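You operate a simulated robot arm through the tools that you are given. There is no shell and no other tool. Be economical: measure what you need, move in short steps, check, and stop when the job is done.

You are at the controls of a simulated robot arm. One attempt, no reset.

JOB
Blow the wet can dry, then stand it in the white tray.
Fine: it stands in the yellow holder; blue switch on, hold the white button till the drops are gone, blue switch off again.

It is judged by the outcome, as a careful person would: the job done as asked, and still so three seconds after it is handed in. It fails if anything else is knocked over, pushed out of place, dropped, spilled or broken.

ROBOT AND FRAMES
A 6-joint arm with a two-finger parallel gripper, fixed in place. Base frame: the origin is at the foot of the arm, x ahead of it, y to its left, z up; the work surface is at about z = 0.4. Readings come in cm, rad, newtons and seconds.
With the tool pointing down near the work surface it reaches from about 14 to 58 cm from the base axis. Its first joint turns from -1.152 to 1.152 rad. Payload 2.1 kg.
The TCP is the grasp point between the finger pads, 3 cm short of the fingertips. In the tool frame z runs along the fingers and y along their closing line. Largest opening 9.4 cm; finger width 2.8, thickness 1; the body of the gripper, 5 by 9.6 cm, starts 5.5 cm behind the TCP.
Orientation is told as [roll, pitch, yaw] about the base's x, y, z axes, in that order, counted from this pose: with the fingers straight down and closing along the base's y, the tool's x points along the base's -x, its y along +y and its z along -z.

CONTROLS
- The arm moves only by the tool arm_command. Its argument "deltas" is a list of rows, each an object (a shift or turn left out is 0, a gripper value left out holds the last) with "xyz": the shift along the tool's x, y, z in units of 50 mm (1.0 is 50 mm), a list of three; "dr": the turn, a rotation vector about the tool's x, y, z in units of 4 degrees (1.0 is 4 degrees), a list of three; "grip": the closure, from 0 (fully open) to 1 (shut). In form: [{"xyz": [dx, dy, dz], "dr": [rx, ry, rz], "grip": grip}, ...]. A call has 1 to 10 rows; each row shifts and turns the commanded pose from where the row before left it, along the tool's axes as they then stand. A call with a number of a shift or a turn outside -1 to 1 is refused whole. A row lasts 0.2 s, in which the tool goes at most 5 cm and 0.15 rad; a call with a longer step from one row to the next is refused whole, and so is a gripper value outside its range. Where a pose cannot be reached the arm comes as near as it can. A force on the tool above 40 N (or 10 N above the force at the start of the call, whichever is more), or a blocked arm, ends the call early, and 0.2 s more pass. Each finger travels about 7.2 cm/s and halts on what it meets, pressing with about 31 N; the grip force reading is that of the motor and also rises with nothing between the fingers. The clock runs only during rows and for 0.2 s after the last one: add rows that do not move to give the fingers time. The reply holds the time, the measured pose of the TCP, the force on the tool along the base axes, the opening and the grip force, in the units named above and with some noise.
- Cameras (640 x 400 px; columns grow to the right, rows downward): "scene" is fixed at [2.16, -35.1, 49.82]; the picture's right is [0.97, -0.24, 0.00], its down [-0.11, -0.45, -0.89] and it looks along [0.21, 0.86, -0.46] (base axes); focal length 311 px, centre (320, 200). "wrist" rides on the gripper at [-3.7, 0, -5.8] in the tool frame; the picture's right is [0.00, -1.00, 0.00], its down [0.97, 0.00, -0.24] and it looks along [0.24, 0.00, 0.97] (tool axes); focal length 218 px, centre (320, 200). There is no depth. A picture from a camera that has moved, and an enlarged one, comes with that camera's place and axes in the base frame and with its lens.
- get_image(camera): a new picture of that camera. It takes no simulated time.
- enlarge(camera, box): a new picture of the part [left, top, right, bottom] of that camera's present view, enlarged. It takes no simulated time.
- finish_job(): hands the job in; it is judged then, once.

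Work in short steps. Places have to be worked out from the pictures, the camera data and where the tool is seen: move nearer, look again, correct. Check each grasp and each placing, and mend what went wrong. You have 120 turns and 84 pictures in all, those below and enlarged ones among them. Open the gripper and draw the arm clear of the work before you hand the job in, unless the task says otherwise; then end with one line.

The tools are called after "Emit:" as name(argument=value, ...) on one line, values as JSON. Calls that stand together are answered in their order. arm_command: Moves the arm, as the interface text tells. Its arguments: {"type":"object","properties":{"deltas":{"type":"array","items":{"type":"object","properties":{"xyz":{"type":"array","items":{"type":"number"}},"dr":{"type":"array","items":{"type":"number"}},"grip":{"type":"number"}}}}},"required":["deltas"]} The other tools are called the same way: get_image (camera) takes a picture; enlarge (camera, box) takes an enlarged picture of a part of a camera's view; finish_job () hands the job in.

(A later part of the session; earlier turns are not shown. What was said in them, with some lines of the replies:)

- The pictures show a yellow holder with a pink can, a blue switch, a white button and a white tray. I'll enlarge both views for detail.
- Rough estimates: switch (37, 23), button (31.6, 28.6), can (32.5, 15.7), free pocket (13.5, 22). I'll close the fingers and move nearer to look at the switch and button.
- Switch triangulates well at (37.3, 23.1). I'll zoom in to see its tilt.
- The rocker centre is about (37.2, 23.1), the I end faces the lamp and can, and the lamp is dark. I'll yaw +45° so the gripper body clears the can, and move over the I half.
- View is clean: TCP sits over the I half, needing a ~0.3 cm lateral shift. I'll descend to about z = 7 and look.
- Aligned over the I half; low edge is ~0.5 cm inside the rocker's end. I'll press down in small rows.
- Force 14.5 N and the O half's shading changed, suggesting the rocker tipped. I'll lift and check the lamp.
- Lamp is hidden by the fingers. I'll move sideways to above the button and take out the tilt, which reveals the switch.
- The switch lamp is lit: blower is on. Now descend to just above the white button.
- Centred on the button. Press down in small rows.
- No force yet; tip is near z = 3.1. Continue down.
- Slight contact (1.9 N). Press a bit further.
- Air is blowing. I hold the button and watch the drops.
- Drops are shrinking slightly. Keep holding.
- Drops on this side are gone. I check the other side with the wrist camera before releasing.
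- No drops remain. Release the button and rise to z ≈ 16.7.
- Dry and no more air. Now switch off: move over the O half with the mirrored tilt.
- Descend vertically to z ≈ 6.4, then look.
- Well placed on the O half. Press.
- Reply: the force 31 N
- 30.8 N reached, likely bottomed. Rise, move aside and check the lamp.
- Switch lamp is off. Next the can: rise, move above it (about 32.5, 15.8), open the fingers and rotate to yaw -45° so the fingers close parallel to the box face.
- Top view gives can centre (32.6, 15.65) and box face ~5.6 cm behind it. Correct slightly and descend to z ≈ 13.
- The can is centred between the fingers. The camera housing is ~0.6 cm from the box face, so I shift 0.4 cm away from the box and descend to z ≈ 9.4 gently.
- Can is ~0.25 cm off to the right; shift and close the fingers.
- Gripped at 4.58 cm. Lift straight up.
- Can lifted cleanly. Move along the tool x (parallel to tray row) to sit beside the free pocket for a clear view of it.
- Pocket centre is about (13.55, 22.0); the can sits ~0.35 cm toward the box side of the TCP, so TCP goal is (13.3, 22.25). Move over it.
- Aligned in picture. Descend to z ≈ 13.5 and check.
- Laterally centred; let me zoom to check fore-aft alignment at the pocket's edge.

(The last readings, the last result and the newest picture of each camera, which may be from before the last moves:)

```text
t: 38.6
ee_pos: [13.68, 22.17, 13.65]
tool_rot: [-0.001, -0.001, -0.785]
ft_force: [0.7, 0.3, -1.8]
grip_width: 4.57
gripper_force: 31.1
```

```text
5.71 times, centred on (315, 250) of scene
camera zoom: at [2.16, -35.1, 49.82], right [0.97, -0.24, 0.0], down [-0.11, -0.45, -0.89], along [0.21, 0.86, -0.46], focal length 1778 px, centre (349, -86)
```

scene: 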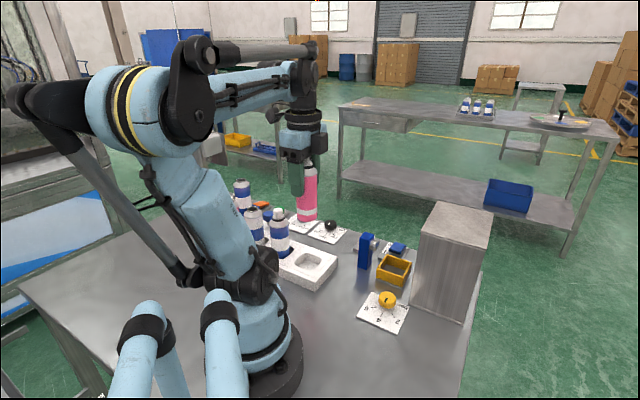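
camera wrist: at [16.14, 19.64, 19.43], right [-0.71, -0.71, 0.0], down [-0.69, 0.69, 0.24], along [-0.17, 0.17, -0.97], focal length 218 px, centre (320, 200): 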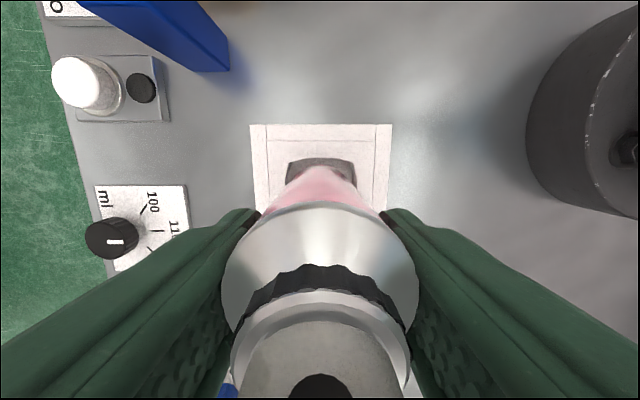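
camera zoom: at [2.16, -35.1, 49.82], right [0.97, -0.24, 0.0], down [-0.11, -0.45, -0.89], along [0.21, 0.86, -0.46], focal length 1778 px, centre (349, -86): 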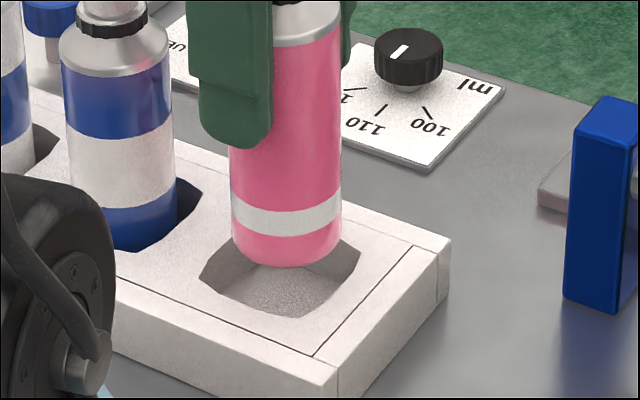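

Can lies inside the pocket outline with ~0.3 cm margin all round. Tiny correction and lower gently.

Emit:
arm_command(deltas=[{"xyz": [0.02, -0.015, 0.1]}, {"xyz": [0, 0, 0.15]}, {"xyz": [0, 0, 0.15]}, {"xyz": [0, 0, 0.1]}, {}])

Emit:
enlarge(camera="wrist", box=[240, 110, 400, 210])

Emit:
enlarge(camera="scene", box=[260, 195, 350, 285])

```text
t: 39.8
ee_pos: [13.58, 22.1, 11.28]
tool_rot: [0.001, -0.003, -0.785]
ft_force: [-0.6, -1.1, -2.6]
grip_width: 4.53
gripper_force: 31.1
```

```text
4.00 times, centred on (320, 160) of wrist
camera zoom: at [16.01, 19.67, 16.93], right [-0.71, -0.71, 0.0], down [-0.69, 0.69, 0.24], along [-0.17, 0.17, -0.97], focal length 873 px, centre (320, 360)
```

zoom: 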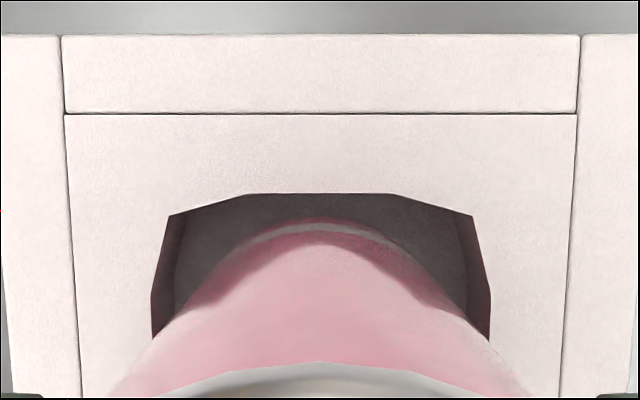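

```text
4.44 times, centred on (305, 240) of scene
camera zoom: at [2.16, -35.1, 49.82], right [0.97, -0.24, 0.0], down [-0.11, -0.45, -0.89], along [0.21, 0.86, -0.46], focal length 1383 px, centre (387, 22)
```

zoom: 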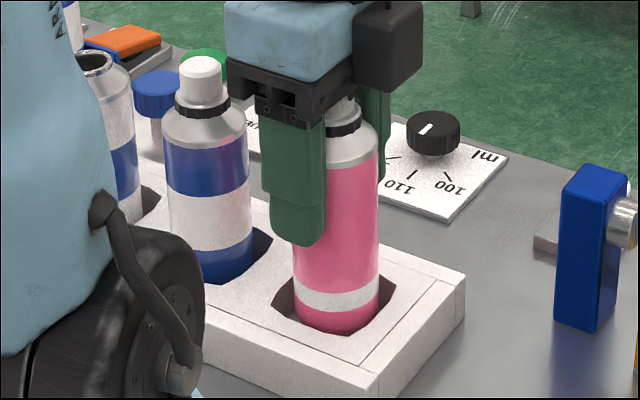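

Can is entering the pocket freely. Continue down in 3–4 mm rows until it touches.

Emit:
arm_command(deltas=[{"xyz": [0, 0, 0.08]}, {"xyz": [0, 0, 0.08]}, {"xyz": [0, 0, 0.06]}, {"xyz": [0, 0, 0.04]}])

Emit:
enlarge(camera="scene", box=[260, 195, 350, 285])

```text
t: 40.8
ee_pos: [13.46, 22.17, 10.02]
tool_rot: [0.001, -0.002, -0.785]
ft_force: [0.6, -0.1, -1.0]
grip_width: 4.57
gripper_force: 31.0
```

```text
4.44 times, centred on (305, 240) of scene
camera zoom: at [2.16, -35.1, 49.82], right [0.97, -0.24, 0.0], down [-0.11, -0.45, -0.89], along [0.21, 0.86, -0.46], focal length 1383 px, centre (387, 22)
```

zoom: 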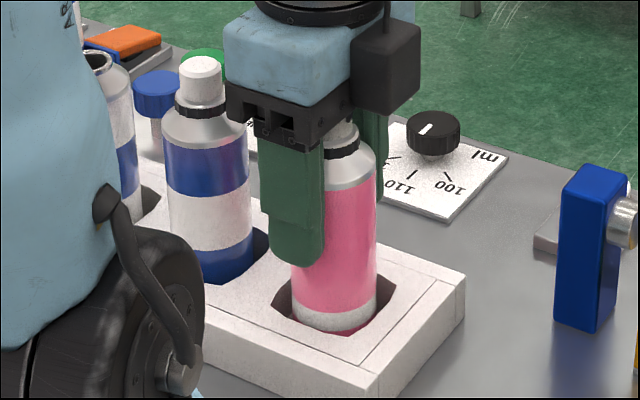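

No contact yet; lower a little more in 2 mm rows.

Emit:
arm_command(deltas=[{"xyz": [0, 0, 0.04]}, {"xyz": [0, 0, 0.04]}, {"xyz": [0, 0, 0.02]}])

Emit:
enlarge(camera="scene", box=[260, 195, 350, 285])

```text
t: 41.6
ee_pos: [13.54, 22.12, 9.63]
tool_rot: [0.001, -0.004, -0.787]
ft_force: [4.9, -2.4, 25.1]
grip_width: 4.6
gripper_force: 31.0
```

```text
4.44 times, centred on (305, 240) of scene
camera zoom: at [2.16, -35.11, 49.81], right [0.97, -0.24, 0.0], down [-0.11, -0.45, -0.89], along [0.21, 0.86, -0.46], focal length 1383 px, centre (387, 22)
```

zoom: 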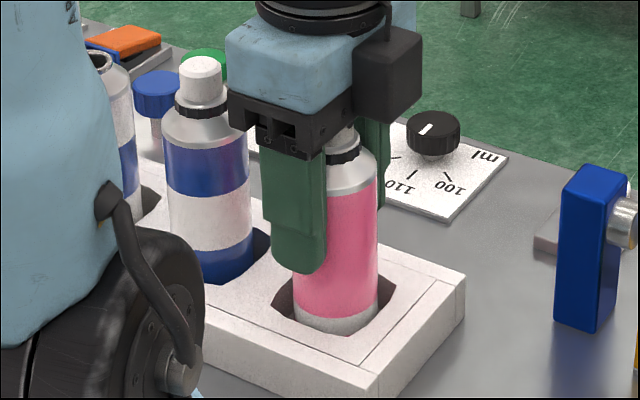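

Firm contact: the can is on the pocket floor. Relieve slightly and open.

Emit:
arm_command(deltas=[{"xyz": [0, 0, -0.03]}, {"grip": 0.7}, {"grip": 0.4}, {"grip": 0.1}, {"grip": 0}, {}, {}])

Emit:
get_image(camera="wrist")

Emit:
enlarge(camera="scene", box=[260, 195, 350, 285])

```text
t: 43.2
ee_pos: [13.32, 22.12, 9.72]
tool_rot: [0.0, 0.0, -0.786]
ft_force: [0.7, 0.2, 0.0]
grip_width: 9.41
gripper_force: 0.1
```

```text
34 pictures are left
camera wrist: at [15.91, 19.6, 15.4], right [-0.71, -0.71, 0.0], down [-0.69, 0.69, 0.24], along [-0.17, 0.17, -0.97], focal length 218 px, centre (320, 200)
```

wrist: 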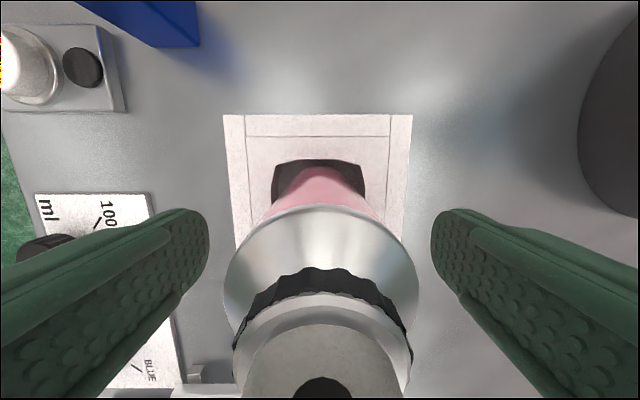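

```text
4.44 times, centred on (305, 240) of scene
camera zoom: at [2.16, -35.1, 49.82], right [0.97, -0.24, 0.0], down [-0.11, -0.45, -0.89], along [0.21, 0.86, -0.46], focal length 1383 px, centre (387, 22)
```

zoom: 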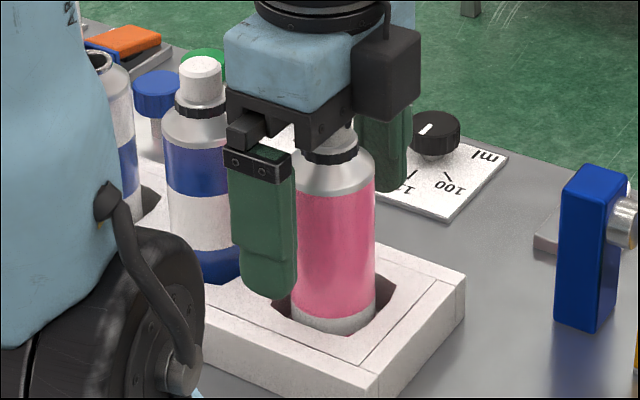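

The can stands upright and is released. Raise the arm straight up and clear.

Emit:
arm_command(deltas=[{"xyz": [0, 0, -0.3]}, {"xyz": [0, 0, -0.6]}, {"xyz": [0, 0, -0.8]}, {"xyz": [0, 0, -0.8]}, {"xyz": [0, 0, -0.8]}, {"xyz": [-0.7, 0, 0]}, {"xyz": [-0.7, 0.4, 0]}, {"xyz": [-0.5, 0.4, 0]}, {}, {}])

Emit:
get_image(camera="wrist")

Emit:
get_image(camera="scene")

Emit:
enlarge(camera="scene", box=[240, 190, 420, 320])

```text
t: 45.4
ee_pos: [22.66, 18.24, 26.2]
tool_rot: [0.0, -0.003, -0.786]
ft_force: [-0.2, 0.6, -0.3]
grip_width: 9.41
gripper_force: 0.0
```

```text
32 pictures are left
camera wrist: at [25.27, 15.71, 31.96], right [-0.71, -0.71, 0.0], down [-0.69, 0.69, 0.24], along [-0.17, 0.17, -0.97], focal length 218 px, centre (320, 200)
```

wrist: 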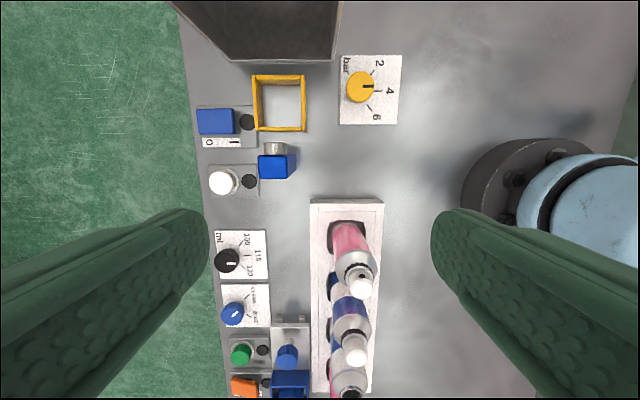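

```text
31 pictures are left
```

scene: 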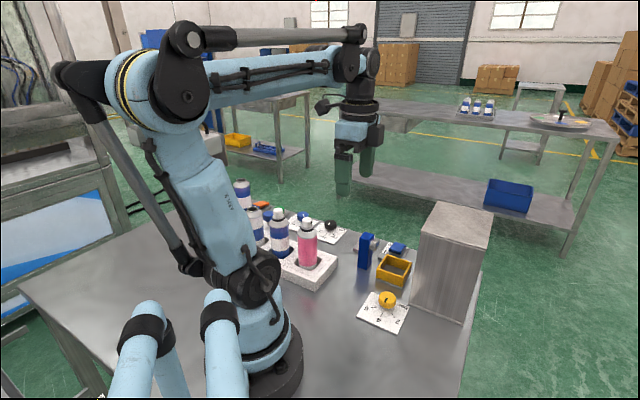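

```text
3.08 times, centred on (330, 255) of scene
camera zoom: at [2.16, -35.1, 49.82], right [0.97, -0.24, 0.0], down [-0.11, -0.45, -0.89], along [0.21, 0.86, -0.46], focal length 957 px, centre (289, 31)
```

zoom: 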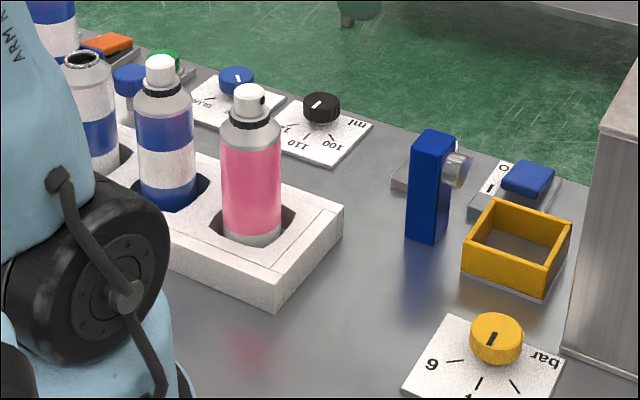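

The can is dry and stands upright in the tray, the blue switch is off with its lamp dark, nothing else has moved, and the arm is clear. I hand it in.

Emit:
finish_job()

```text
The job is handed in.
```

The can was blown dry and now stands upright in the free pocket of the white tray. The blue switch is off again, and nothing else was moved.
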